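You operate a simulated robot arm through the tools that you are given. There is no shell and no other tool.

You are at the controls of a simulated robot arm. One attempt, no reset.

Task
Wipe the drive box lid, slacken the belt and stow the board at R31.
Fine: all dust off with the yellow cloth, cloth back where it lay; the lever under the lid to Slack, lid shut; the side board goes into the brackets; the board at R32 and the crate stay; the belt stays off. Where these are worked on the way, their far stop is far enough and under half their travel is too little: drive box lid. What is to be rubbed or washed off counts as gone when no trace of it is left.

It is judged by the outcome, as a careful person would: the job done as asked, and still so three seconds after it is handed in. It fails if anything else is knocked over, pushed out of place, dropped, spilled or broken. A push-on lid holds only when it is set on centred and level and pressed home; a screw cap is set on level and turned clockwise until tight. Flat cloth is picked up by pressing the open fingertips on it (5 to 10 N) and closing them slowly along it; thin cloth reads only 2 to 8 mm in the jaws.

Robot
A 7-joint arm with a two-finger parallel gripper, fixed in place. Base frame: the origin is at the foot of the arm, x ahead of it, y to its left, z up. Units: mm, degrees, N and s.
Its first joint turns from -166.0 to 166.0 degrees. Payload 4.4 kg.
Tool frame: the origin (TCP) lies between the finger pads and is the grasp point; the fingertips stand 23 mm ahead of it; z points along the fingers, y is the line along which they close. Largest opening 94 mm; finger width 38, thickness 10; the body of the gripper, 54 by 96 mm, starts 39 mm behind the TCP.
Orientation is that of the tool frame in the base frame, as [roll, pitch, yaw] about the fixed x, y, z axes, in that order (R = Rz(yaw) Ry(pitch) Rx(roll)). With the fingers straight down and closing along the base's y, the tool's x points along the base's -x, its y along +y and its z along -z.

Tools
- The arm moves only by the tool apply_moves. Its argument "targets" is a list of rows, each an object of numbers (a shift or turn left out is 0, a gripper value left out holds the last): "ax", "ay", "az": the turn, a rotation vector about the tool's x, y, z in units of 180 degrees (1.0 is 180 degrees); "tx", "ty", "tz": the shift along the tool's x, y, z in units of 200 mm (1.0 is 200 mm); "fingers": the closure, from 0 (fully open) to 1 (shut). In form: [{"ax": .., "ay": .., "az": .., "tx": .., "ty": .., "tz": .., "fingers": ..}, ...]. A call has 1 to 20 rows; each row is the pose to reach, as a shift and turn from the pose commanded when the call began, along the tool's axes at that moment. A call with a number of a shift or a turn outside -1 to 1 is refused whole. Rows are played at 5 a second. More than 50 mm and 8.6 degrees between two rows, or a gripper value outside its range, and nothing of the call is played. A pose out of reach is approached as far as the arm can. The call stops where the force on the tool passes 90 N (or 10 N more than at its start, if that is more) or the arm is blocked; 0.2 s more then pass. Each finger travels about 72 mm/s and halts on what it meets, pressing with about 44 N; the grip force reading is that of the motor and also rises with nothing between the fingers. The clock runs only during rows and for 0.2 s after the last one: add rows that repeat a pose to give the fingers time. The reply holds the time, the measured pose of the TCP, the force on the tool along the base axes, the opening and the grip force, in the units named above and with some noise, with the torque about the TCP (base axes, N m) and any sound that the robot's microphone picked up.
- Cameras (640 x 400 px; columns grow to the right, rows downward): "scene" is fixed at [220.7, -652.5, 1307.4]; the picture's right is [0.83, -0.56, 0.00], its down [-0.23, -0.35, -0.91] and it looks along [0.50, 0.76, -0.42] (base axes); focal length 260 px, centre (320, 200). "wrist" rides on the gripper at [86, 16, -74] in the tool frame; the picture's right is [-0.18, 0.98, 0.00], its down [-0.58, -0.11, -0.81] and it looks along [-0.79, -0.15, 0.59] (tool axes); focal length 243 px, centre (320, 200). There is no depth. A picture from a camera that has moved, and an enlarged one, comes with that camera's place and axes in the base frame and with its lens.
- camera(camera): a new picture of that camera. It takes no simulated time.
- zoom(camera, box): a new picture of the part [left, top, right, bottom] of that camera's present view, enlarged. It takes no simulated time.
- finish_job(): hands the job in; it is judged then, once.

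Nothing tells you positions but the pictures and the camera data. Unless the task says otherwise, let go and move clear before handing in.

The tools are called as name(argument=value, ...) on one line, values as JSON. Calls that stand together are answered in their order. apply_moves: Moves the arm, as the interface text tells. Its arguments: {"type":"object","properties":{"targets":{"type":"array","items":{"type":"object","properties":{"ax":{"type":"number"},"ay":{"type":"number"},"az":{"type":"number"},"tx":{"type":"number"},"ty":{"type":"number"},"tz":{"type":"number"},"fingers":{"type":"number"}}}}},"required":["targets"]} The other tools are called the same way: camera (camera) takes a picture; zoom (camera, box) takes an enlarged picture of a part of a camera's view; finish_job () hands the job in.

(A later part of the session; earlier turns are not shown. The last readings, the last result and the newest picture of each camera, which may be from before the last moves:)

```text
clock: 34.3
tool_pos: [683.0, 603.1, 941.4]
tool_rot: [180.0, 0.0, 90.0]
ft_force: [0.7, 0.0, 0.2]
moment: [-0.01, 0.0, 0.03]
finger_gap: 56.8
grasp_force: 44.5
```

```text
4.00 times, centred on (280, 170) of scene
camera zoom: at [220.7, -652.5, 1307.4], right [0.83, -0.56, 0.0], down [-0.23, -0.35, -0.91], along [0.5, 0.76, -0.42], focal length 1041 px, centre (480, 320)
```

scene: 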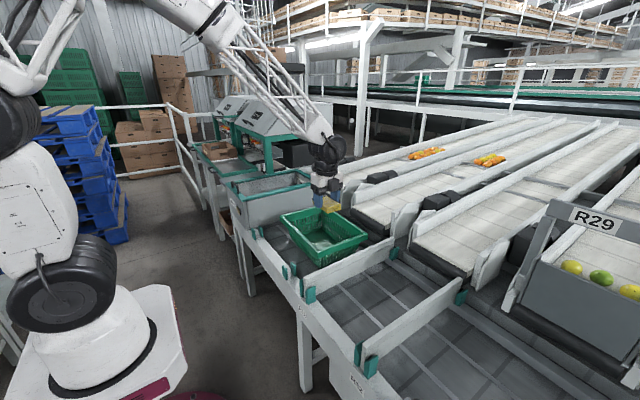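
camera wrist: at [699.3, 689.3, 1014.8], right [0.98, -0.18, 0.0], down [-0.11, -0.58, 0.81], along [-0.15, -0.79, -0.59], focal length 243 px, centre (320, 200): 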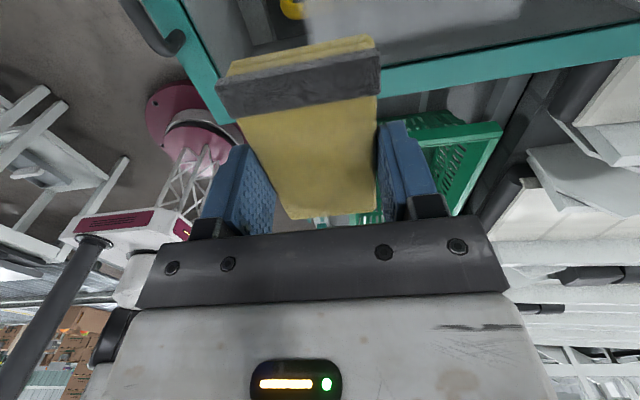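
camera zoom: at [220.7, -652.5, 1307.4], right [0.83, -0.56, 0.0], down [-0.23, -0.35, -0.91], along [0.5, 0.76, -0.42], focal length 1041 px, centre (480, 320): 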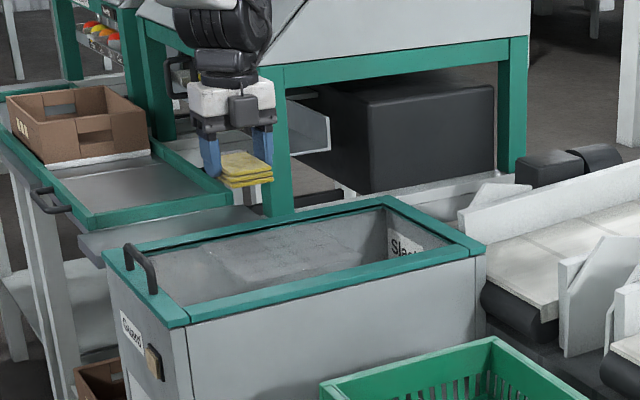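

The pad is above the glass. I'll descend at (683, 612) and then feel for the glass in small steps.

apply_moves(targets=[{"tz": 0.2, "tx": 0.045}, {"tz": 0.4, "tx": 0.045}, {"tz": 0.6, "tx": 0.045}, {"tz": 0.65, "tx": 0.045}])

zoom(camera="scene", box=[220, 130, 320, 220])

camera(camera="wrist")

```text
clock: 35.3
tool_pos: [679.9, 611.4, 808.1]
tool_rot: [-180.0, 0.1, 90.0]
ft_force: [0.1, 0.7, -0.2]
moment: [0.02, 0.0, 0.02]
finger_gap: 56.8
grasp_force: 43.8
```

```text
4.44 times, centred on (270, 175) of scene
camera zoom: at [220.7, -652.5, 1307.4], right [0.83, -0.56, 0.0], down [-0.23, -0.35, -0.91], along [0.5, 0.76, -0.42], focal length 1157 px, centre (542, 311)
```

zoom: 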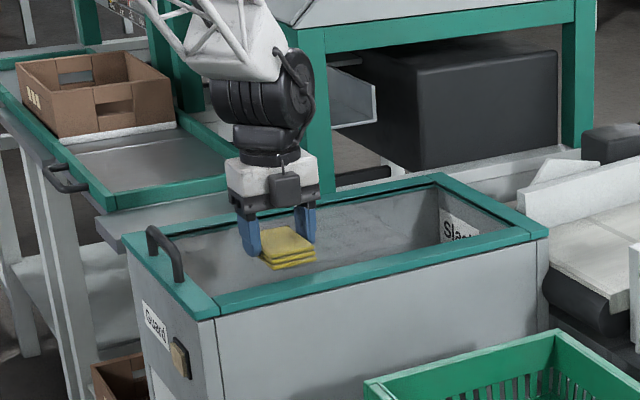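

```text
taken
camera wrist: at [696.5, 698.8, 883.9], right [0.98, -0.18, 0.0], down [-0.11, -0.58, 0.81], along [-0.15, -0.79, -0.59], focal length 243 px, centre (320, 200)
```

wrist: 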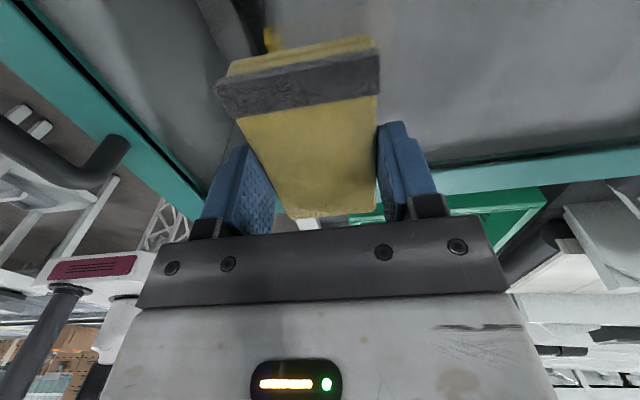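

apply_moves(targets=[{"tz": 0.01}, {"tz": 0.02}, {"tz": 0.025}])

apply_moves(targets=[{"tz": 0.01}, {"tz": 0.015}])

apply_moves(targets=[{"tz": 0.01}, {"tz": 0.01}])

```text
clock: 36.1
tool_pos: [681.4, 611.5, 803.9]
tool_rot: [-180.0, 0.0, 90.0]
ft_force: [0.1, 0.1, -0.7]
moment: [-0.01, 0.01, 0.0]
finger_gap: 56.9
grasp_force: 43.5
```

```text
clock: 36.7
tool_pos: [680.9, 610.1, 801.7]
tool_rot: [-180.0, 0.0, 90.0]
ft_force: [0.4, 0.9, -0.5]
moment: [0.03, 0.0, -0.02]
finger_gap: 56.7
grasp_force: 43.7
```

```text
clock: 37.3
tool_pos: [681.5, 610.5, 798.4]
tool_rot: [-180.0, 0.1, 90.0]
ft_force: [-0.2, 0.9, 0.6]
moment: [0.01, 0.02, -0.01]
finger_gap: 56.8
grasp_force: 44.4
```

apply_moves(targets=[{"tz": 0.01}, {"tz": 0.01}])

apply_moves(targets=[{"tz": 0.01}, {"tz": 0.01}])

apply_moves(targets=[{"tz": 0.01}, {"tz": 0.01}])

apply_moves(targets=[{"tz": 0.01}, {"tz": 0.01}])

zoom(camera="scene", box=[250, 160, 300, 200])

```text
clock: 37.9
tool_pos: [681.7, 609.7, 797.9]
tool_rot: [180.0, 0.0, 89.9]
ft_force: [0.9, -1.7, 10.5]
moment: [-0.24, 0.0, -0.03]
finger_gap: 56.4
grasp_force: 44.2
```

```text
clock: 38.5
tool_pos: [681.5, 611.1, 796.9]
tool_rot: [179.9, -0.1, 90.1]
ft_force: [-2.0, -2.6, 33.1]
moment: [-0.03, 0.07, -0.02]
finger_gap: 56.7
grasp_force: 44.3
```

```text
clock: 39.1
tool_pos: [679.9, 610.5, 794.9]
tool_rot: [179.9, -0.1, 90.0]
ft_force: [-4.7, 4.2, 50.0]
moment: [0.02, 0.18, 0.02]
finger_gap: 56.6
grasp_force: 43.6
```

```text
clock: 39.7
tool_pos: [681.5, 610.5, 792.8]
tool_rot: [179.8, -0.3, 90.0]
ft_force: [-7.9, -1.1, 85.0]
moment: [-0.45, 0.4, -0.02]
finger_gap: 56.9
grasp_force: 43.9
```

```text
10.00 times, centred on (275, 180) of scene
camera zoom: at [220.7, -652.5, 1307.4], right [0.83, -0.56, 0.0], down [-0.23, -0.35, -0.91], along [0.5, 0.76, -0.42], focal length 2603 px, centre (770, 400)
```

zoom: 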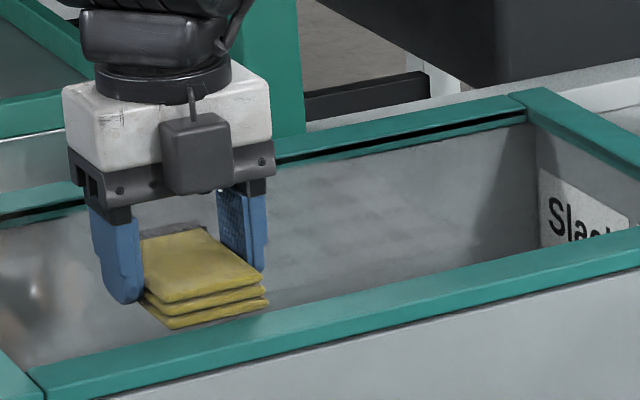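

Contact made at TCP z≈798; I pressed further than needed, so I'll ease off to about 15 N and check.

apply_moves(targets=[{"tz": -0.015}, {"tz": -0.03}, {"tz": -0.03}])

```text
clock: 40.5
tool_pos: [680.2, 609.0, 795.5]
tool_rot: [-179.8, 0.1, 90.1]
ft_force: [6.7, 2.2, 25.7]
moment: [0.91, -0.5, -0.16]
finger_gap: 56.7
grasp_force: 43.0
```

Force is about 25 N. I'll sweep the first lane (y≈610) out along x and back, monitoring the force.

apply_moves(targets=[{"ty": 0.1}, {"ty": 0.2}, {"ty": 0.3}, {"ty": 0.4}, {"ty": 0.5}, {"ty": 0.6}, {"ty": 0.7}, {"ty": 0.8}, {"ty": 0.9}, {"ty": 0.95}])

zoom(camera="scene", box=[230, 140, 330, 210])

```text
clock: 42.7
tool_pos: [870.3, 612.0, 796.5]
tool_rot: [-179.9, 0.1, 90.0]
ft_force: [0.1, -0.2, -1.2]
moment: [-0.02, -0.01, -0.01]
finger_gap: 56.6
grasp_force: 44.3
```

```text
5.71 times, centred on (280, 175) of scene
camera zoom: at [220.7, -652.5, 1307.4], right [0.83, -0.56, 0.0], down [-0.23, -0.35, -0.91], along [0.5, 0.76, -0.42], focal length 1487 px, centre (549, 343)
```

zoom: 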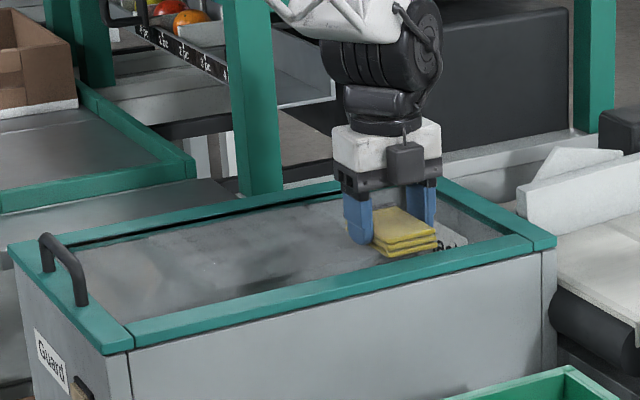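

Contact was lost by the end of the lane, though a clean streak is visible. I'll re-press here in small steps.

apply_moves(targets=[{"tz": 0.01}, {"tz": 0.01}])

apply_moves(targets=[{"tz": 0.01}, {"tz": 0.01}])

```text
clock: 43.3
tool_pos: [871.0, 611.0, 795.9]
tool_rot: [-179.9, 0.0, 90.0]
ft_force: [-0.4, -0.9, 2.9]
moment: [-0.22, -0.01, 0.0]
finger_gap: 56.9
grasp_force: 44.2
```

```text
clock: 43.9
tool_pos: [870.8, 612.1, 795.5]
tool_rot: [179.9, -0.1, 90.0]
ft_force: [-3.7, -2.4, 23.6]
moment: [-0.5, 0.24, 0.01]
finger_gap: 56.9
grasp_force: 43.5
```

apply_moves(targets=[{"ty": -0.1}, {"ty": -0.2, "tz": -0.002}, {"ty": -0.3, "tz": -0.004}, {"ty": -0.4, "tz": -0.006}, {"ty": -0.5, "tz": -0.008}])

apply_moves(targets=[{"ty": -0.1}, {"ty": -0.2, "tz": -0.002}, {"ty": -0.3, "tz": -0.004}, {"ty": -0.4, "tz": -0.006}, {"ty": -0.5, "tz": -0.008}])

zoom(camera="scene", box=[230, 140, 330, 210])

```text
clock: 45.1
tool_pos: [771.8, 610.1, 794.8]
tool_rot: [-180.0, 0.0, 90.1]
ft_force: [9.6, 2.0, 23.6]
moment: [0.21, -0.33, -0.05]
finger_gap: 56.7
grasp_force: 43.5
```

```text
clock: 46.3
tool_pos: [671.9, 610.8, 795.4]
tool_rot: [180.0, 0.1, 90.1]
ft_force: [5.2, 0.0, 15.2]
moment: [-0.07, -0.17, 0.02]
finger_gap: 56.6
grasp_force: 43.8
```

```text
5.71 times, centred on (280, 175) of scene
camera zoom: at [220.7, -652.5, 1307.4], right [0.83, -0.56, 0.0], down [-0.23, -0.35, -0.91], along [0.5, 0.76, -0.42], focal length 1487 px, centre (549, 343)
```

zoom: 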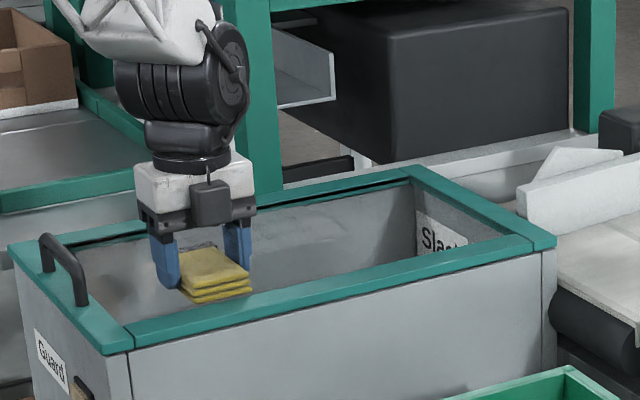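

The near lane looks cleaner and the force is about 15–24 N. Next lane at y≈668.

apply_moves(targets=[{"tx": 0.1}, {"tx": 0.2}, {"tx": 0.29}, {"tx": 0.29, "ty": 0.1, "tz": 0.001}, {"tx": 0.29, "ty": 0.2, "tz": 0.002}, {"tx": 0.29, "ty": 0.3, "tz": 0.004}, {"tx": 0.29, "ty": 0.4, "tz": 0.006}, {"tx": 0.29, "ty": 0.5, "tz": 0.008}])

apply_moves(targets=[{"ty": 0.1, "tz": 0.002}, {"ty": 0.2, "tz": 0.004}, {"ty": 0.3, "tz": 0.006}, {"ty": 0.4, "tz": 0.008}, {"ty": 0.5, "tz": 0.01}])

```text
clock: 48.1
tool_pos: [771.0, 669.2, 795.8]
tool_rot: [179.9, 0.0, 89.9]
ft_force: [-0.6, 0.3, 2.9]
moment: [-0.02, 0.03, -0.01]
finger_gap: 56.5
grasp_force: 44.1
```

```text
clock: 49.3
tool_pos: [870.9, 669.6, 796.0]
tool_rot: [179.9, -0.1, 90.0]
ft_force: [-11.5, 1.2, 28.1]
moment: [-0.24, 0.32, -0.14]
finger_gap: 56.7
grasp_force: 43.6
```

apply_moves(targets=[{"ty": -0.1, "tz": 0.0}, {"ty": -0.2, "tz": -0.001}, {"ty": -0.3, "tz": -0.002}, {"ty": -0.4, "tz": -0.003}, {"ty": -0.5, "tz": -0.004}])

apply_moves(targets=[{"ty": -0.1, "tz": 0.0}, {"ty": -0.2, "tz": -0.001}, {"ty": -0.3, "tz": -0.002}, {"ty": -0.4, "tz": -0.003}, {"ty": -0.5, "tz": -0.004}])

zoom(camera="scene", box=[230, 140, 330, 210])

```text
clock: 50.5
tool_pos: [770.1, 667.7, 796.1]
tool_rot: [179.9, -0.1, 89.9]
ft_force: [17.5, 2.3, 44.2]
moment: [-0.34, -0.3, 0.13]
finger_gap: 56.9
grasp_force: 43.5
```

```text
clock: 51.7
tool_pos: [670.5, 668.0, 794.0]
tool_rot: [-180.0, -0.1, 90.1]
ft_force: [18.7, 2.2, 58.2]
moment: [0.19, -0.56, -0.03]
finger_gap: 56.7
grasp_force: 43.8
```

```text
5.71 times, centred on (280, 175) of scene
camera zoom: at [220.7, -652.5, 1307.4], right [0.83, -0.56, 0.0], down [-0.23, -0.35, -0.91], along [0.5, 0.76, -0.42], focal length 1487 px, centre (549, 343)
```

zoom: 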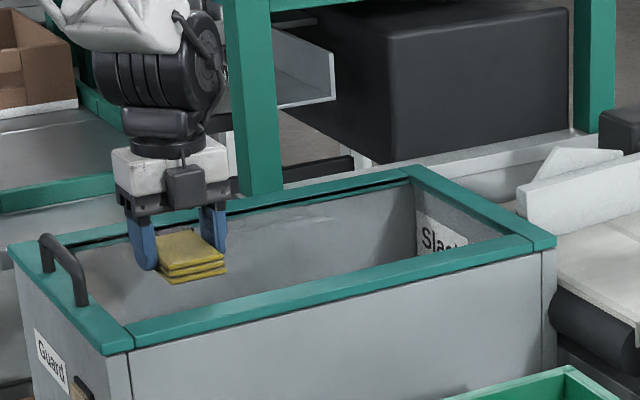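

Only a strip near the +y side still looks dusty. I'll ease the pressure and do the lane at y≈730.

apply_moves(targets=[{"tz": -0.012}, {"tz": -0.012, "tx": 0.1}, {"tz": -0.012, "tx": 0.2}, {"tz": -0.012, "tx": 0.31}])

apply_moves(targets=[{"ty": 0.1, "tz": 0.001}, {"ty": 0.2, "tz": 0.003}, {"ty": 0.3, "tz": 0.005}, {"ty": 0.4, "tz": 0.007}, {"ty": 0.5, "tz": 0.009}])

apply_moves(targets=[{"ty": 0.1, "tz": 0.002}, {"ty": 0.2, "tz": 0.004}, {"ty": 0.3, "tz": 0.006}, {"ty": 0.4, "tz": 0.008}, {"ty": 0.5, "tz": 0.01}])

camera(camera="wrist")

```text
clock: 52.7
tool_pos: [669.2, 728.2, 795.7]
tool_rot: [-179.9, 0.2, 90.0]
ft_force: [0.5, -8.2, 20.6]
moment: [0.15, -0.21, -0.1]
finger_gap: 56.6
grasp_force: 44.0
```

```text
clock: 53.9
tool_pos: [771.3, 731.3, 796.1]
tool_rot: [-179.9, -0.1, 90.0]
ft_force: [-8.4, -0.1, 21.9]
moment: [-0.21, 0.15, -0.08]
finger_gap: 56.7
grasp_force: 44.1
```

```text
clock: 55.1
tool_pos: [872.3, 731.3, 796.2]
tool_rot: [180.0, -0.1, 90.0]
ft_force: [-20.6, -3.3, 55.3]
moment: [-0.66, 0.63, -0.15]
finger_gap: 56.6
grasp_force: 44.6
```

```text
taken
camera wrist: at [888.2, 818.4, 869.9], right [0.98, -0.18, 0.0], down [-0.11, -0.58, 0.8], along [-0.15, -0.79, -0.59], focal length 243 px, centre (320, 200)
```

wrist: 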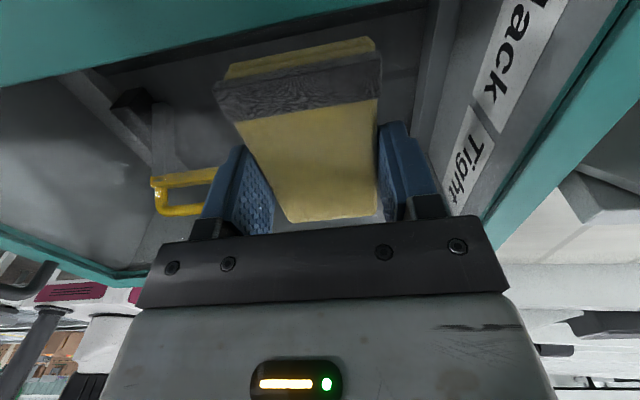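

The glass under this lane is clear now. I'll ease off, shift slightly to +y and sweep back.

apply_moves(targets=[{"tz": -0.012, "tx": 0.02}, {"tz": -0.014, "tx": 0.04}, {"tz": -0.014, "tx": 0.04, "ty": -0.1}, {"tz": -0.015, "tx": 0.04, "ty": -0.2}, {"tz": -0.016, "tx": 0.04, "ty": -0.3}, {"tz": -0.018, "tx": 0.04, "ty": -0.4}, {"tz": -0.02, "tx": 0.04, "ty": -0.5}])

apply_moves(targets=[{"ty": -0.1, "tz": 0.0}, {"ty": -0.2, "tz": -0.002}, {"ty": -0.3, "tz": -0.004}, {"ty": -0.4, "tz": -0.006}, {"ty": -0.5, "tz": -0.008}])

camera(camera="wrist")

zoom(camera="scene", box=[230, 140, 330, 210])

```text
clock: 56.7
tool_pos: [769.7, 735.6, 795.4]
tool_rot: [-179.9, 0.1, 90.0]
ft_force: [8.9, 2.7, 20.5]
moment: [0.48, -0.4, -0.17]
finger_gap: 56.9
grasp_force: 44.1
```

```text
clock: 57.9
tool_pos: [670.6, 739.1, 800.4]
tool_rot: [-179.8, 0.0, 90.0]
ft_force: [0.2, -0.2, -1.0]
moment: [-0.02, -0.03, -0.01]
finger_gap: 56.6
grasp_force: 44.3
```

```text
taken
camera wrist: at [687.2, 826.0, 874.2], right [0.98, -0.18, 0.0], down [-0.11, -0.58, 0.81], along [-0.15, -0.79, -0.59], focal length 243 px, centre (320, 200)
```

wrist: 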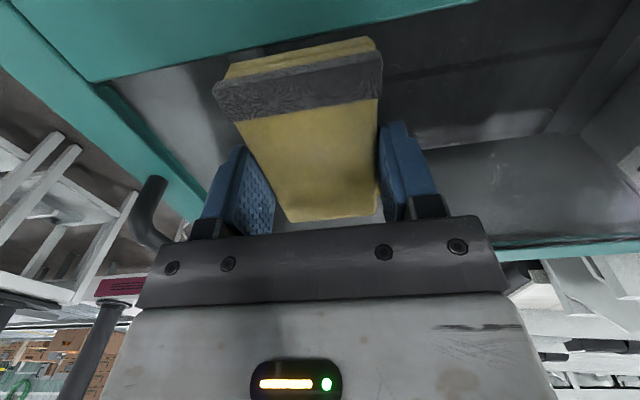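

```text
5.71 times, centred on (280, 175) of scene
camera zoom: at [220.7, -652.5, 1307.4], right [0.83, -0.56, 0.0], down [-0.23, -0.35, -0.91], along [0.5, 0.76, -0.42], focal length 1487 px, centre (549, 343)
```

zoom: 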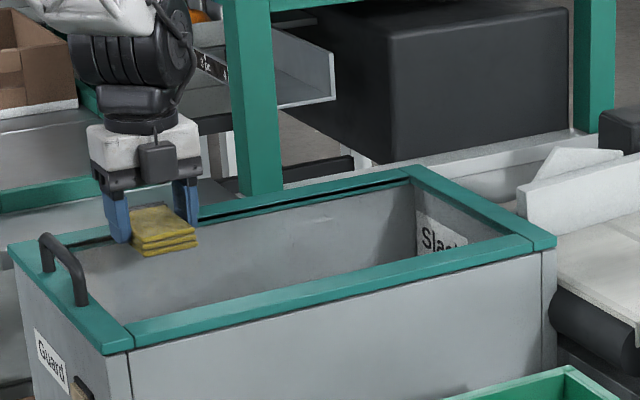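

Most of it looks clean. I'll lift up and inspect the glass.

apply_moves(targets=[{"tz": -0.2}, {"tz": -0.4}, {"tz": -0.6}, {"tz": -0.8}, {"tz": -1.0}])

camera(camera="wrist")

zoom(camera="scene", box=[230, 155, 330, 215])

```text
clock: 59.1
tool_pos: [672.1, 739.8, 997.1]
tool_rot: [-179.9, 0.1, 90.0]
ft_force: [0.2, -0.5, -0.4]
moment: [0.0, 0.01, 0.01]
finger_gap: 56.4
grasp_force: 43.4
```

```text
taken
camera wrist: at [687.9, 827.0, 1070.6], right [0.98, -0.18, 0.0], down [-0.11, -0.58, 0.81], along [-0.15, -0.79, -0.59], focal length 243 px, centre (320, 200)
```

wrist: 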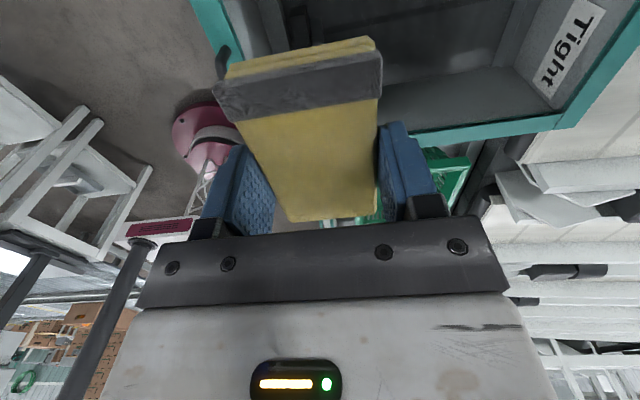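

```text
6.40 times, centred on (280, 185) of scene
camera zoom: at [220.7, -652.5, 1307.4], right [0.83, -0.56, 0.0], down [-0.23, -0.35, -0.91], along [0.5, 0.76, -0.42], focal length 1666 px, centre (576, 296)
```

zoom: 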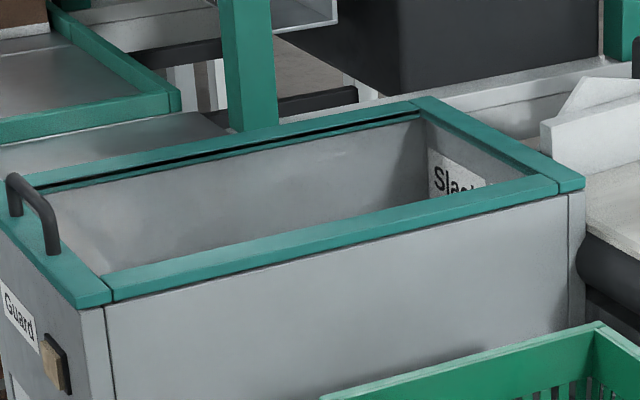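

From the scene camera the lid looks clean. I'll turn the camera to the earlier front viewpoint to check for traces.

apply_moves(targets=[{"tx": -0.05, "ty": -0.09, "az": -0.045}, {"tx": -0.1, "ty": -0.18, "az": -0.09}, {"tx": -0.15, "ty": -0.27, "az": -0.135}, {"tx": -0.2, "ty": -0.36, "az": -0.18}, {"tx": -0.25, "ty": -0.45, "az": -0.225}, {"tx": -0.3, "ty": -0.54, "az": -0.27}, {"tx": -0.35, "ty": -0.63, "az": -0.315}, {"tx": -0.4, "ty": -0.72, "az": -0.36}, {"tx": -0.45, "ty": -0.81, "az": -0.405}, {"tx": -0.5, "ty": -0.9, "az": -0.45}, {"tx": -0.55, "ty": -1.0, "az": -0.495}, {"tx": -0.6, "ty": -1.0, "az": -0.5}])

camera(camera="wrist")

zoom(camera="wrist", box=[240, 0, 480, 150])

```text
clock: 61.7
tool_pos: [471.5, 618.0, 998.1]
tool_rot: [180.0, -0.1, -180.0]
ft_force: [0.4, 0.1, -0.8]
moment: [-0.02, 0.03, 0.02]
finger_gap: 56.7
grasp_force: 43.7
```

```text
taken
camera wrist: at [385.3, 634.8, 1072.0], right [0.18, 0.98, 0.0], down [0.58, -0.11, 0.81], along [0.79, -0.15, -0.59], focal length 243 px, centre (320, 200)
```

wrist: 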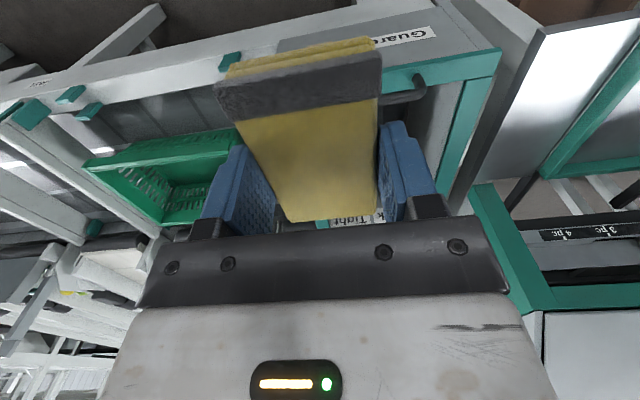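

```text
2.67 times, centred on (360, 75) of wrist
camera zoom: at [385.3, 634.8, 1072.0], right [0.18, 0.98, 0.0], down [0.58, -0.11, 0.81], along [0.79, -0.15, -0.59], focal length 647 px, centre (213, 533)
```

zoom: 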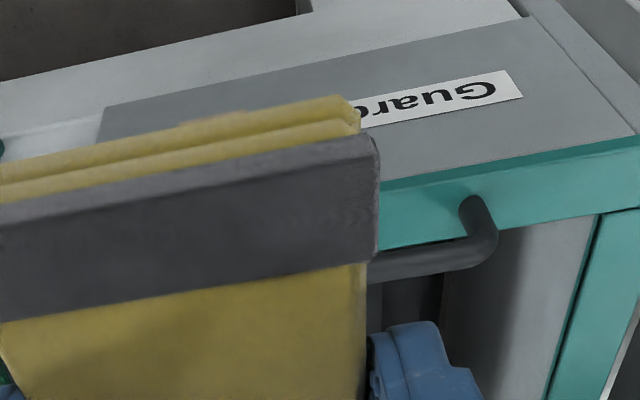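

The pad blocks the view. I'll step sideways to look past it.

apply_moves(targets=[{"ty": -0.22}, {"ty": -0.44}, {"ty": -0.66}, {"ty": -0.88}, {"ty": -1.0}])

zoom(camera="wrist", box=[380, 0, 640, 200])

apply_moves(targets=[{"ty": -0.22}, {"ty": -0.44}, {"ty": -0.66}, {"ty": -0.88}, {"ty": -1.0}])

zoom(camera="wrist", box=[380, 0, 640, 200])

```text
clock: 62.9
tool_pos: [470.3, 420.1, 999.9]
tool_rot: [179.8, 0.2, 179.9]
ft_force: [2.0, -1.4, -3.6]
moment: [0.05, 0.11, 0.01]
finger_gap: 56.8
grasp_force: 44.3
```

```text
2.00 times, centred on (510, 100) of wrist
camera zoom: at [384.5, 436.0, 1074.6], right [0.18, 0.98, 0.0], down [0.58, -0.11, 0.81], along [0.79, -0.15, -0.59], focal length 485 px, centre (-60, 400)
```

zoom: 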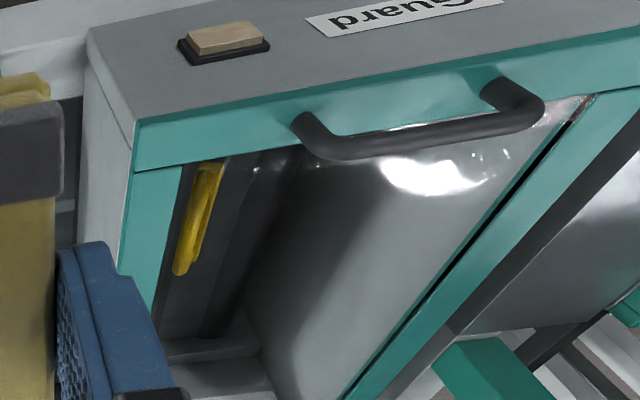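

```text
clock: 64.1
tool_pos: [470.4, 219.2, 997.8]
tool_rot: [-180.0, -0.1, -180.0]
ft_force: [0.3, -0.4, -0.7]
moment: [-0.01, -0.01, -0.01]
finger_gap: 56.7
grasp_force: 43.9
```

```text
2.00 times, centred on (510, 100) of wrist
camera zoom: at [384.2, 236.1, 1072.7], right [0.18, 0.98, 0.0], down [0.58, -0.11, 0.81], along [0.79, -0.15, -0.59], focal length 485 px, centre (-60, 400)
```

zoom: 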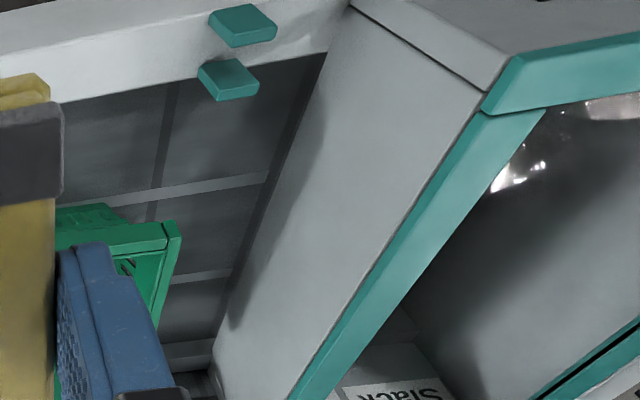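

The bright spots move with the camera, so they are lamp reflections. I'll check from one more viewpoint to be sure no haze is left.

apply_moves(targets=[{"ty": 0.15, "tx": -0.15}, {"ty": 0.3, "tx": -0.3}, {"ty": 0.45, "tx": -0.45}, {"ty": 0.6, "tx": -0.6}, {"ty": 0.75, "tx": -0.75}, {"ty": 0.9, "tx": -0.75}, {"ty": 1.0, "tx": -0.75}])

camera(camera="wrist")

zoom(camera="wrist", box=[380, 0, 640, 200])

apply_moves(targets=[{"tz": -0.2, "tx": -0.15}, {"tz": -0.4, "tx": -0.3}, {"tz": -0.6, "tx": -0.45}, {"tz": -0.8, "tx": -0.6}, {"tz": -0.8, "tx": -0.6}])

zoom(camera="wrist", box=[380, 0, 640, 200])

```text
clock: 65.7
tool_pos: [623.0, 419.2, 997.8]
tool_rot: [180.0, 0.0, 179.9]
ft_force: [-0.5, 0.5, 0.7]
moment: [-0.01, 0.04, 0.01]
finger_gap: 56.8
grasp_force: 43.9
```

```text
taken
camera wrist: at [535.4, 436.0, 1074.2], right [0.18, 0.98, 0.0], down [0.58, -0.11, 0.81], along [0.79, -0.15, -0.59], focal length 243 px, centre (320, 200)
```

wrist: 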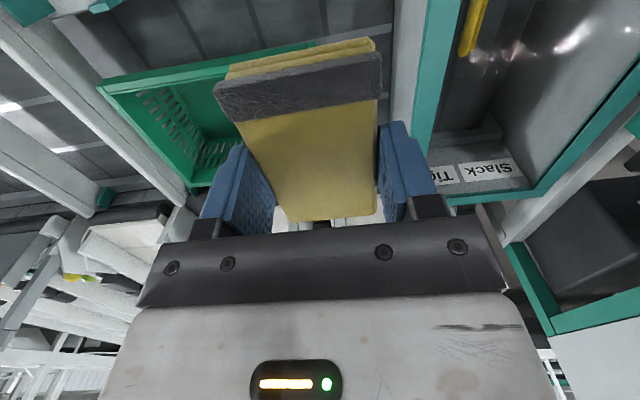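

```text
2.00 times, centred on (510, 100) of wrist
camera zoom: at [535.4, 436.0, 1074.2], right [0.18, 0.98, 0.0], down [0.58, -0.11, 0.81], along [0.79, -0.15, -0.59], focal length 485 px, centre (-60, 400)
```

zoom: 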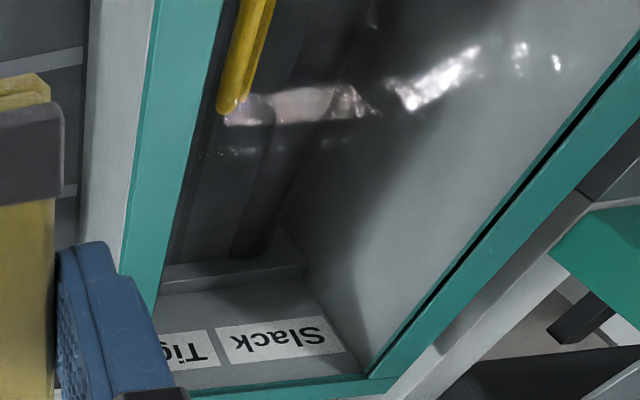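

```text
clock: 66.9
tool_pos: [743.0, 419.3, 1156.9]
tool_rot: [-180.0, -0.1, 180.0]
ft_force: [0.1, -0.2, -0.6]
moment: [-0.01, -0.01, -0.03]
finger_gap: 56.5
grasp_force: 44.6
```

```text
2.00 times, centred on (510, 100) of wrist
camera zoom: at [657.1, 435.4, 1231.6], right [0.18, 0.98, 0.0], down [0.58, -0.11, 0.81], along [0.79, -0.15, -0.59], focal length 485 px, centre (-60, 400)
```

zoom: 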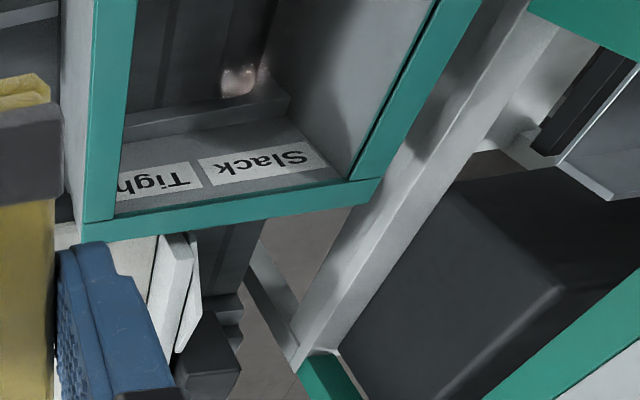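

No mottled haze is left anywhere I can see; the remaining bright spots are lamp reflections. I'll take the cloth back to where it lay.

apply_moves(targets=[{"ty": -0.09, "tx": 0.03, "az": 0.045}, {"ty": -0.18, "tx": 0.06, "az": 0.09}, {"ty": -0.27, "tx": 0.09, "az": 0.135}, {"ty": -0.36, "tx": 0.12, "az": 0.18}, {"ty": -0.45, "tx": 0.15, "az": 0.225}, {"ty": -0.54, "tx": 0.18, "az": 0.27}, {"ty": -0.63, "tx": 0.21, "az": 0.315}, {"ty": -0.72, "tx": 0.24, "az": 0.36}, {"ty": -0.81, "tx": 0.27, "az": 0.405}, {"ty": -0.9, "tx": 0.3, "az": 0.45}, {"ty": -1.0, "tx": 0.31, "az": 0.495}, {"ty": -1.0, "tx": 0.31, "az": 0.5}])

apply_moves(targets=[{"tx": -0.24}, {"tx": -0.48}, {"tx": -0.72}, {"tx": -0.96}, {"tx": -1.0}])

apply_moves(targets=[{"tx": -0.24}, {"tx": -0.48}, {"tx": -0.72}, {"tx": -0.96}, {"tx": -1.0}])

apply_moves(targets=[{"tz": 0.2}, {"tz": 0.4}, {"tz": 0.6}, {"tz": 0.8}, {"tz": 1.0}])

apply_moves(targets=[{"tz": 0.2}, {"tz": 0.4}, {"tz": 0.6}, {"tz": 0.8}, {"tz": 1.0}])

```text
clock: 69.5
tool_pos: [679.8, 218.8, 1158.1]
tool_rot: [179.9, -0.1, 89.9]
ft_force: [-0.3, -1.3, -0.6]
moment: [0.02, -0.01, -0.01]
finger_gap: 56.8
grasp_force: 44.0
```

```text
clock: 70.7
tool_pos: [678.6, 18.6, 1157.3]
tool_rot: [179.9, 0.0, 90.0]
ft_force: [-0.5, -0.6, 0.0]
moment: [0.0, 0.0, -0.01]
finger_gap: 56.6
grasp_force: 43.6
```

```text
clock: 71.9
tool_pos: [679.5, -181.2, 1160.2]
tool_rot: [180.0, 0.0, 90.0]
ft_force: [0.3, -0.2, -0.3]
moment: [-0.03, 0.02, 0.0]
finger_gap: 56.8
grasp_force: 44.3
```

```text
clock: 73.1
tool_pos: [680.8, -181.9, 960.6]
tool_rot: [179.9, 0.1, 90.1]
ft_force: [-0.7, 0.4, 0.0]
moment: [-0.03, -0.02, -0.02]
finger_gap: 56.7
grasp_force: 44.0
```

```text
clock: 74.3
tool_pos: [677.6, -181.7, 758.7]
tool_rot: [180.0, 0.0, 90.0]
ft_force: [0.7, 0.0, -1.0]
moment: [0.03, 0.03, -0.02]
finger_gap: 56.9
grasp_force: 44.0
```

apply_moves(targets=[{"tx": -0.083, "ty": 0.01, "tz": 0.15}, {"tx": -0.083, "ty": 0.01, "tz": 0.35}, {"tx": -0.083, "ty": 0.01, "tz": 0.55}, {"tx": -0.083, "ty": 0.01, "tz": 0.7}, {"tx": -0.083, "ty": 0.01, "tz": 0.77}])

camera(camera="wrist")

zoom(camera="scene", box=[330, 280, 390, 340])

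```text
clock: 75.5
tool_pos: [679.3, -199.3, 605.5]
tool_rot: [-179.9, 0.1, 90.0]
ft_force: [-0.6, 0.1, -0.1]
moment: [-0.02, 0.01, 0.03]
finger_gap: 56.5
grasp_force: 44.2
```

```text
taken
camera wrist: at [696.3, -111.8, 679.8], right [0.98, -0.18, 0.0], down [-0.11, -0.58, 0.81], along [-0.15, -0.79, -0.59], focal length 243 px, centre (320, 200)
```

wrist: 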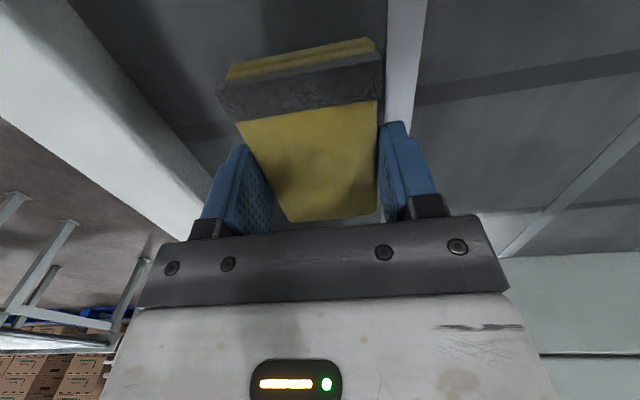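

```text
6.67 times, centred on (360, 310) of scene
camera zoom: at [220.7, -652.5, 1307.4], right [0.83, -0.56, 0.0], down [-0.23, -0.35, -0.91], along [0.5, 0.76, -0.42], focal length 1735 px, centre (53, -533)
```

zoom: 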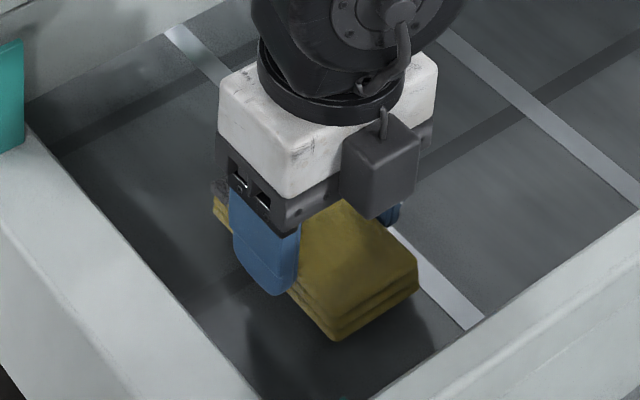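

apply_moves(targets=[{"tz": 0.01}, {"tz": 0.02}, {"tz": 0.02}])

apply_moves(targets=[{"tz": 0.01}, {"tz": 0.01}])

```text
clock: 76.3
tool_pos: [680.1, -196.8, 600.9]
tool_rot: [-180.0, 0.1, 89.9]
ft_force: [-0.2, -0.2, 0.0]
moment: [0.01, 0.01, 0.03]
finger_gap: 56.7
grasp_force: 44.0
```

```text
clock: 76.9
tool_pos: [680.8, -197.3, 599.4]
tool_rot: [180.0, 0.0, 90.0]
ft_force: [0.5, 0.0, -0.3]
moment: [0.03, 0.0, -0.02]
finger_gap: 56.8
grasp_force: 43.7
```

apply_moves(targets=[{"tz": 0.008}, {"tz": 0.008}])

apply_moves(targets=[{"tz": 0.008}, {"tz": 0.008}])

```text
clock: 77.5
tool_pos: [680.5, -199.5, 597.3]
tool_rot: [-180.0, 0.0, 90.0]
ft_force: [0.8, 0.4, 0.1]
moment: [0.01, -0.01, -0.01]
finger_gap: 57.0
grasp_force: 44.0
```

```text
clock: 78.1
tool_pos: [679.9, -197.7, 597.2]
tool_rot: [179.9, 0.1, 90.0]
ft_force: [-21.4, 1.6, 41.6]
moment: [0.08, 0.52, -0.02]
finger_gap: 56.7
grasp_force: 44.1
```

The pad is on the belt. I'll ease off slightly and open the fingers.

apply_moves(targets=[{"tz": -0.007}, {"tz": -0.007}])

apply_moves(targets=[{"fingers": 0.4}, {"fingers": 0.35}, {"fingers": 0.25}, {"fingers": 0.1}, {"fingers": 0.0}, {"fingers": 0.0}])

apply_moves(targets=[{"tz": -0.05}, {"tz": -0.2}, {"tz": -0.4}, {"tz": -0.6}, {"tz": -0.8}, {"tz": -1.0}])

camera(camera="wrist")

zoom(camera="scene", box=[260, 240, 480, 400])

```text
clock: 78.7
tool_pos: [679.3, -198.5, 597.3]
tool_rot: [-180.0, 0.1, 89.9]
ft_force: [0.7, -2.9, 4.7]
moment: [-0.03, -0.06, -0.02]
finger_gap: 57.0
grasp_force: 43.5
```

```text
clock: 80.1
tool_pos: [681.2, -197.7, 596.4]
tool_rot: [180.0, 0.1, 90.1]
ft_force: [0.5, 0.3, 0.0]
moment: [0.0, -0.01, 0.01]
finger_gap: 94.1
grasp_force: 0.1
```

```text
clock: 81.5
tool_pos: [681.0, -197.9, 796.4]
tool_rot: [-180.0, 0.0, 89.9]
ft_force: [0.8, -0.2, -1.0]
moment: [0.02, 0.0, 0.01]
finger_gap: 93.6
grasp_force: 0.1
```

```text
taken
camera wrist: at [697.6, -110.7, 871.5], right [0.98, -0.18, 0.0], down [-0.11, -0.58, 0.81], along [-0.15, -0.79, -0.59], focal length 243 px, centre (320, 200)
```

wrist: 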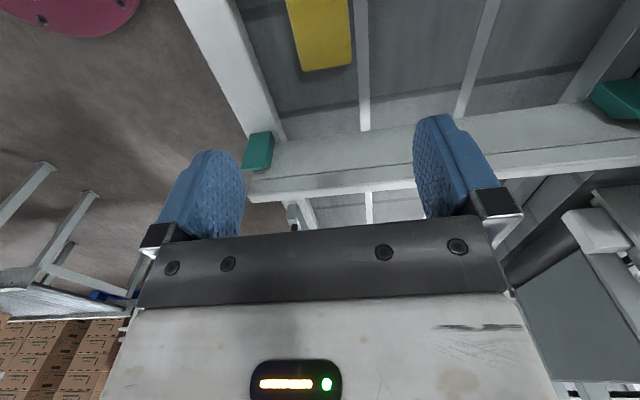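

```text
2.50 times, centred on (370, 320) of scene
camera zoom: at [220.7, -652.5, 1307.4], right [0.83, -0.56, 0.0], down [-0.23, -0.35, -0.91], along [0.5, 0.76, -0.42], focal length 651 px, centre (195, -100)
```

zoom: 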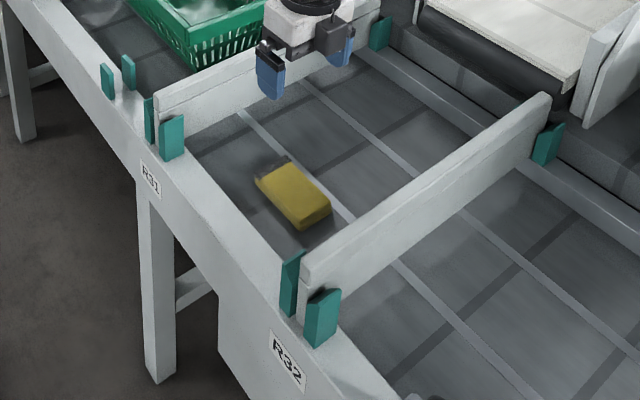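

The cloth is back exactly where it lay. Now I'll go back to the front of the drive box to verify the glass and measure the handle.

apply_moves(targets=[{"tz": -0.2}, {"tz": -0.4}, {"tz": -0.6, "tx": 0.1}, {"tz": -0.8, "tx": 0.2}, {"tz": -1.0, "tx": 0.3}, {"tz": -1.0, "tx": 0.5, "ty": -0.1}, {"tz": -1.0, "tx": 0.7, "ty": -0.2}, {"tz": -1.0, "tx": 0.85, "ty": -0.3}, {"tz": -1.0, "tx": 1.0, "ty": -0.4}])

apply_moves(targets=[{"tx": 0.22, "ty": -0.05}, {"tx": 0.44, "ty": -0.1}, {"tx": 0.66, "ty": -0.15}, {"tx": 0.88, "ty": -0.2}, {"tx": 1.0, "ty": -0.25}])

apply_moves(targets=[{"tx": 0.22, "ty": -0.05}, {"tx": 0.44, "ty": -0.1}, {"tx": 0.66, "ty": -0.15}, {"tx": 0.88, "ty": -0.2}, {"tx": 1.0, "ty": -0.25}])

apply_moves(targets=[{"tx": 0.09, "ty": -0.03, "az": -0.045}, {"tx": 0.18, "ty": -0.06, "az": -0.09}, {"tx": 0.27, "ty": -0.09, "az": -0.135}, {"tx": 0.36, "ty": -0.12, "az": -0.18}, {"tx": 0.45, "ty": -0.15, "az": -0.225}, {"tx": 0.54, "ty": -0.18, "az": -0.27}, {"tx": 0.63, "ty": -0.21, "az": -0.315}, {"tx": 0.72, "ty": -0.24, "az": -0.36}, {"tx": 0.81, "ty": -0.27, "az": -0.405}, {"tx": 0.9, "ty": -0.3, "az": -0.45}, {"tx": 1.0, "ty": -0.33, "az": -0.495}, {"tx": 1.0, "ty": -0.36, "az": -0.5}])

camera(camera="wrist")

zoom(camera="wrist", box=[260, 0, 500, 200])

```text
clock: 83.5
tool_pos: [601.2, 2.7, 999.0]
tool_rot: [179.9, 0.1, 90.0]
ft_force: [0.3, 0.0, -0.7]
moment: [-0.02, -0.02, 0.0]
finger_gap: 93.8
grasp_force: 0.1
```

```text
clock: 84.7
tool_pos: [551.6, 203.9, 996.2]
tool_rot: [180.0, 0.1, 90.0]
ft_force: [0.4, -0.4, 0.9]
moment: [0.0, 0.02, 0.04]
finger_gap: 93.9
grasp_force: 0.0
```

```text
clock: 85.9
tool_pos: [499.5, 402.3, 997.6]
tool_rot: [180.0, 0.1, 90.0]
ft_force: [0.4, -0.1, -0.6]
moment: [-0.01, -0.01, -0.01]
finger_gap: 94.0
grasp_force: 0.1
```

```text
clock: 88.5
tool_pos: [429.2, 600.9, 996.7]
tool_rot: [-180.0, -0.1, -179.9]
ft_force: [0.1, 0.8, -0.3]
moment: [-0.01, 0.02, 0.0]
finger_gap: 94.0
grasp_force: 0.0
```

```text
taken
camera wrist: at [343.7, 617.7, 1070.7], right [0.18, 0.98, 0.0], down [0.58, -0.11, 0.81], along [0.79, -0.15, -0.59], focal length 243 px, centre (320, 200)
```

wrist: 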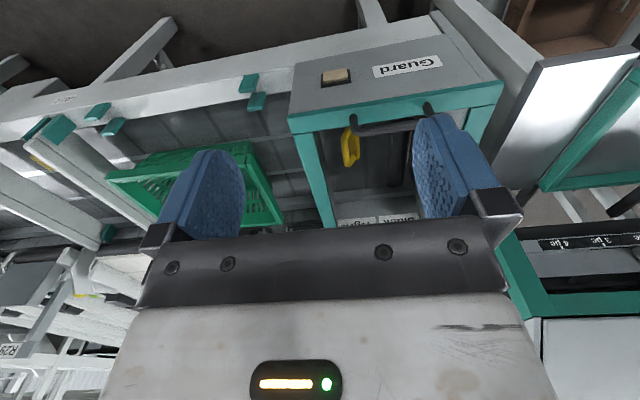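

```text
2.00 times, centred on (380, 100) of wrist
camera zoom: at [343.7, 617.7, 1070.7], right [0.18, 0.98, 0.0], down [0.58, -0.11, 0.81], along [0.79, -0.15, -0.59], focal length 485 px, centre (200, 400)
```

zoom: 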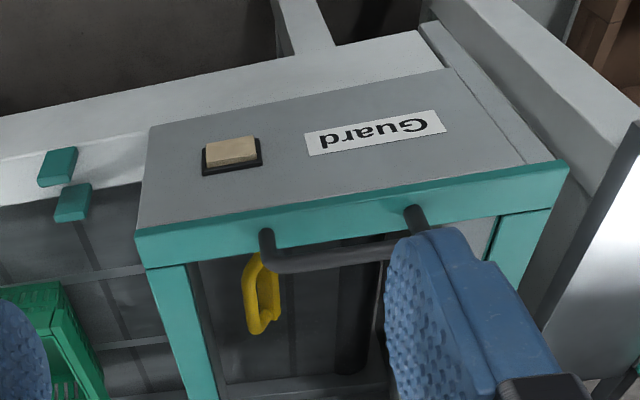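

The glass is clear from the same viewpoint where the dust showed before. The handle bar is near x≈556, y 627–720, z≈808; I'll go above it with the fingers closing along x.

apply_moves(targets=[{"tx": -0.05, "ty": 0.03, "az": 0.045}, {"tx": -0.11, "ty": 0.06, "az": 0.09}, {"tx": -0.17, "ty": 0.09, "az": 0.135}, {"tx": -0.23, "ty": 0.12, "az": 0.18}, {"tx": -0.29, "ty": 0.16, "az": 0.225}, {"tx": -0.35, "ty": 0.2, "az": 0.27}, {"tx": -0.41, "ty": 0.24, "az": 0.315}, {"tx": -0.47, "ty": 0.27, "az": 0.36}, {"tx": -0.53, "ty": 0.3, "az": 0.405}, {"tx": -0.58, "ty": 0.33, "az": 0.45}, {"tx": -0.635, "ty": 0.36, "az": 0.495}, {"tx": -0.635, "ty": 0.36, "az": 0.5}])

camera(camera="wrist")

zoom(camera="scene", box=[210, 110, 310, 210])

```text
clock: 91.1
tool_pos: [555.7, 674.7, 996.8]
tool_rot: [180.0, 0.0, 90.0]
ft_force: [0.1, 0.1, -0.6]
moment: [0.0, 0.03, -0.02]
finger_gap: 94.0
grasp_force: 0.0
```

```text
taken
camera wrist: at [572.0, 761.2, 1071.5], right [0.98, -0.18, 0.0], down [-0.11, -0.58, 0.81], along [-0.15, -0.79, -0.59], focal length 243 px, centre (320, 200)
```

wrist: 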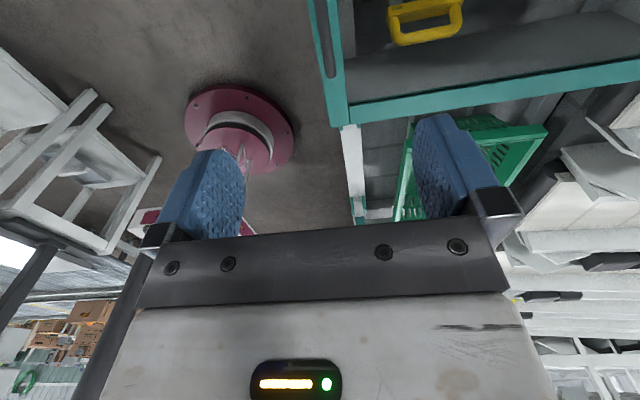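

```text
4.00 times, centred on (260, 160) of scene
camera zoom: at [220.7, -652.5, 1307.4], right [0.83, -0.56, 0.0], down [-0.23, -0.35, -0.91], along [0.5, 0.76, -0.42], focal length 1041 px, centre (560, 360)
```

zoom: 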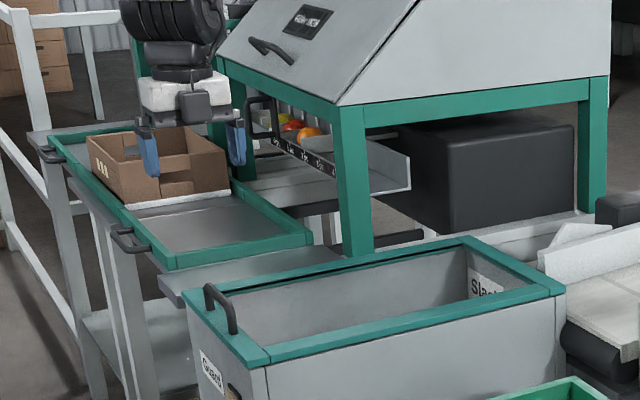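

zoom(camera="wrist", box=[280, 0, 480, 125])

```text
3.20 times, centred on (380, 62) of wrist
camera zoom: at [572.0, 761.2, 1071.5], right [0.98, -0.18, 0.0], down [-0.11, -0.58, 0.81], along [-0.15, -0.79, -0.59], focal length 776 px, centre (128, 640)
```

zoom: 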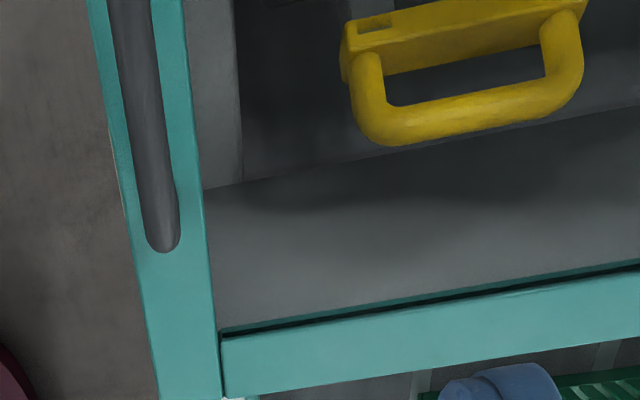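

The handle bar runs along y at x≈560. I'll come down with the fingers on either side of it and close.

apply_moves(targets=[{"ty": 0.02, "tz": 0.2}, {"ty": 0.02, "tz": 0.4}, {"ty": 0.02, "tz": 0.6}, {"ty": 0.02, "tz": 0.75}, {"ty": 0.02, "tz": 0.85}, {"ty": 0.02, "tz": 0.94}])

camera(camera="wrist")

zoom(camera="scene", box=[225, 160, 275, 210])

```text
clock: 92.5
tool_pos: [560.3, 673.3, 810.2]
tool_rot: [-180.0, -0.1, 89.9]
ft_force: [-0.4, 0.1, -0.4]
moment: [0.01, 0.0, -0.02]
finger_gap: 94.0
grasp_force: 0.0
```

```text
taken
camera wrist: at [576.5, 760.4, 884.2], right [0.98, -0.18, 0.0], down [-0.11, -0.58, 0.81], along [-0.15, -0.79, -0.59], focal length 243 px, centre (320, 200)
```

wrist: 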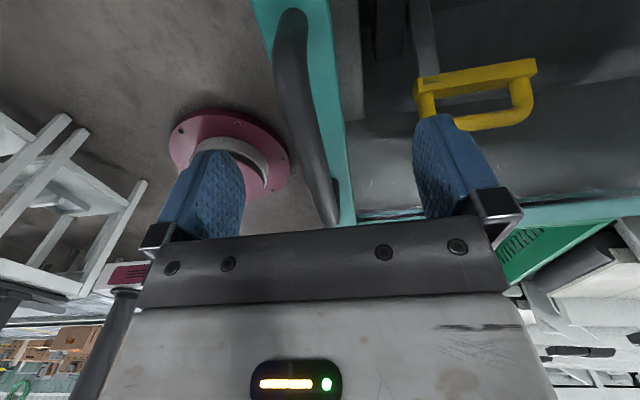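

```text
8.00 times, centred on (250, 185) of scene
camera zoom: at [220.7, -652.5, 1307.4], right [0.83, -0.56, 0.0], down [-0.23, -0.35, -0.91], along [0.5, 0.76, -0.42], focal length 2082 px, centre (880, 320)
```

zoom: 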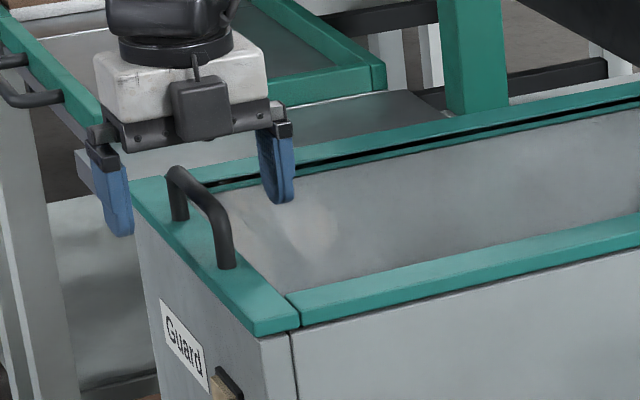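

The bar is centred between the fingers. I'll lower a few millimetres and close on it.

apply_moves(targets=[{"tz": 0.02}, {"tz": 0.035}, {"tz": 0.035}])

apply_moves(targets=[{"fingers": 0.2}, {"fingers": 0.4}, {"fingers": 0.6}, {"fingers": 0.8}, {"fingers": 1.0}, {"fingers": 1.0}, {"fingers": 1.0}])

camera(camera="wrist")

```text
clock: 93.3
tool_pos: [559.8, 674.3, 803.4]
tool_rot: [-180.0, 0.0, 90.0]
ft_force: [0.3, 0.2, 0.3]
moment: [0.01, 0.03, 0.03]
finger_gap: 94.2
grasp_force: 0.1
```

```text
clock: 94.9
tool_pos: [558.8, 673.6, 802.6]
tool_rot: [-179.9, 0.1, 90.0]
ft_force: [-29.5, -3.5, 6.4]
moment: [-0.28, -0.02, -0.12]
finger_gap: 11.3
grasp_force: 45.0
```

```text
taken
camera wrist: at [575.5, 760.7, 876.6], right [0.98, -0.18, 0.0], down [-0.11, -0.58, 0.81], along [-0.15, -0.79, -0.59], focal length 243 px, centre (320, 200)
```

wrist: 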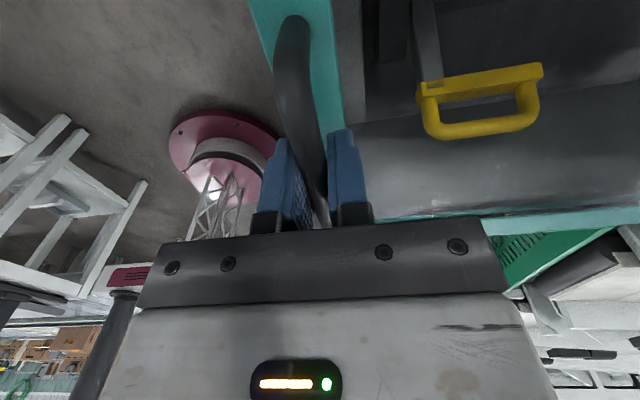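

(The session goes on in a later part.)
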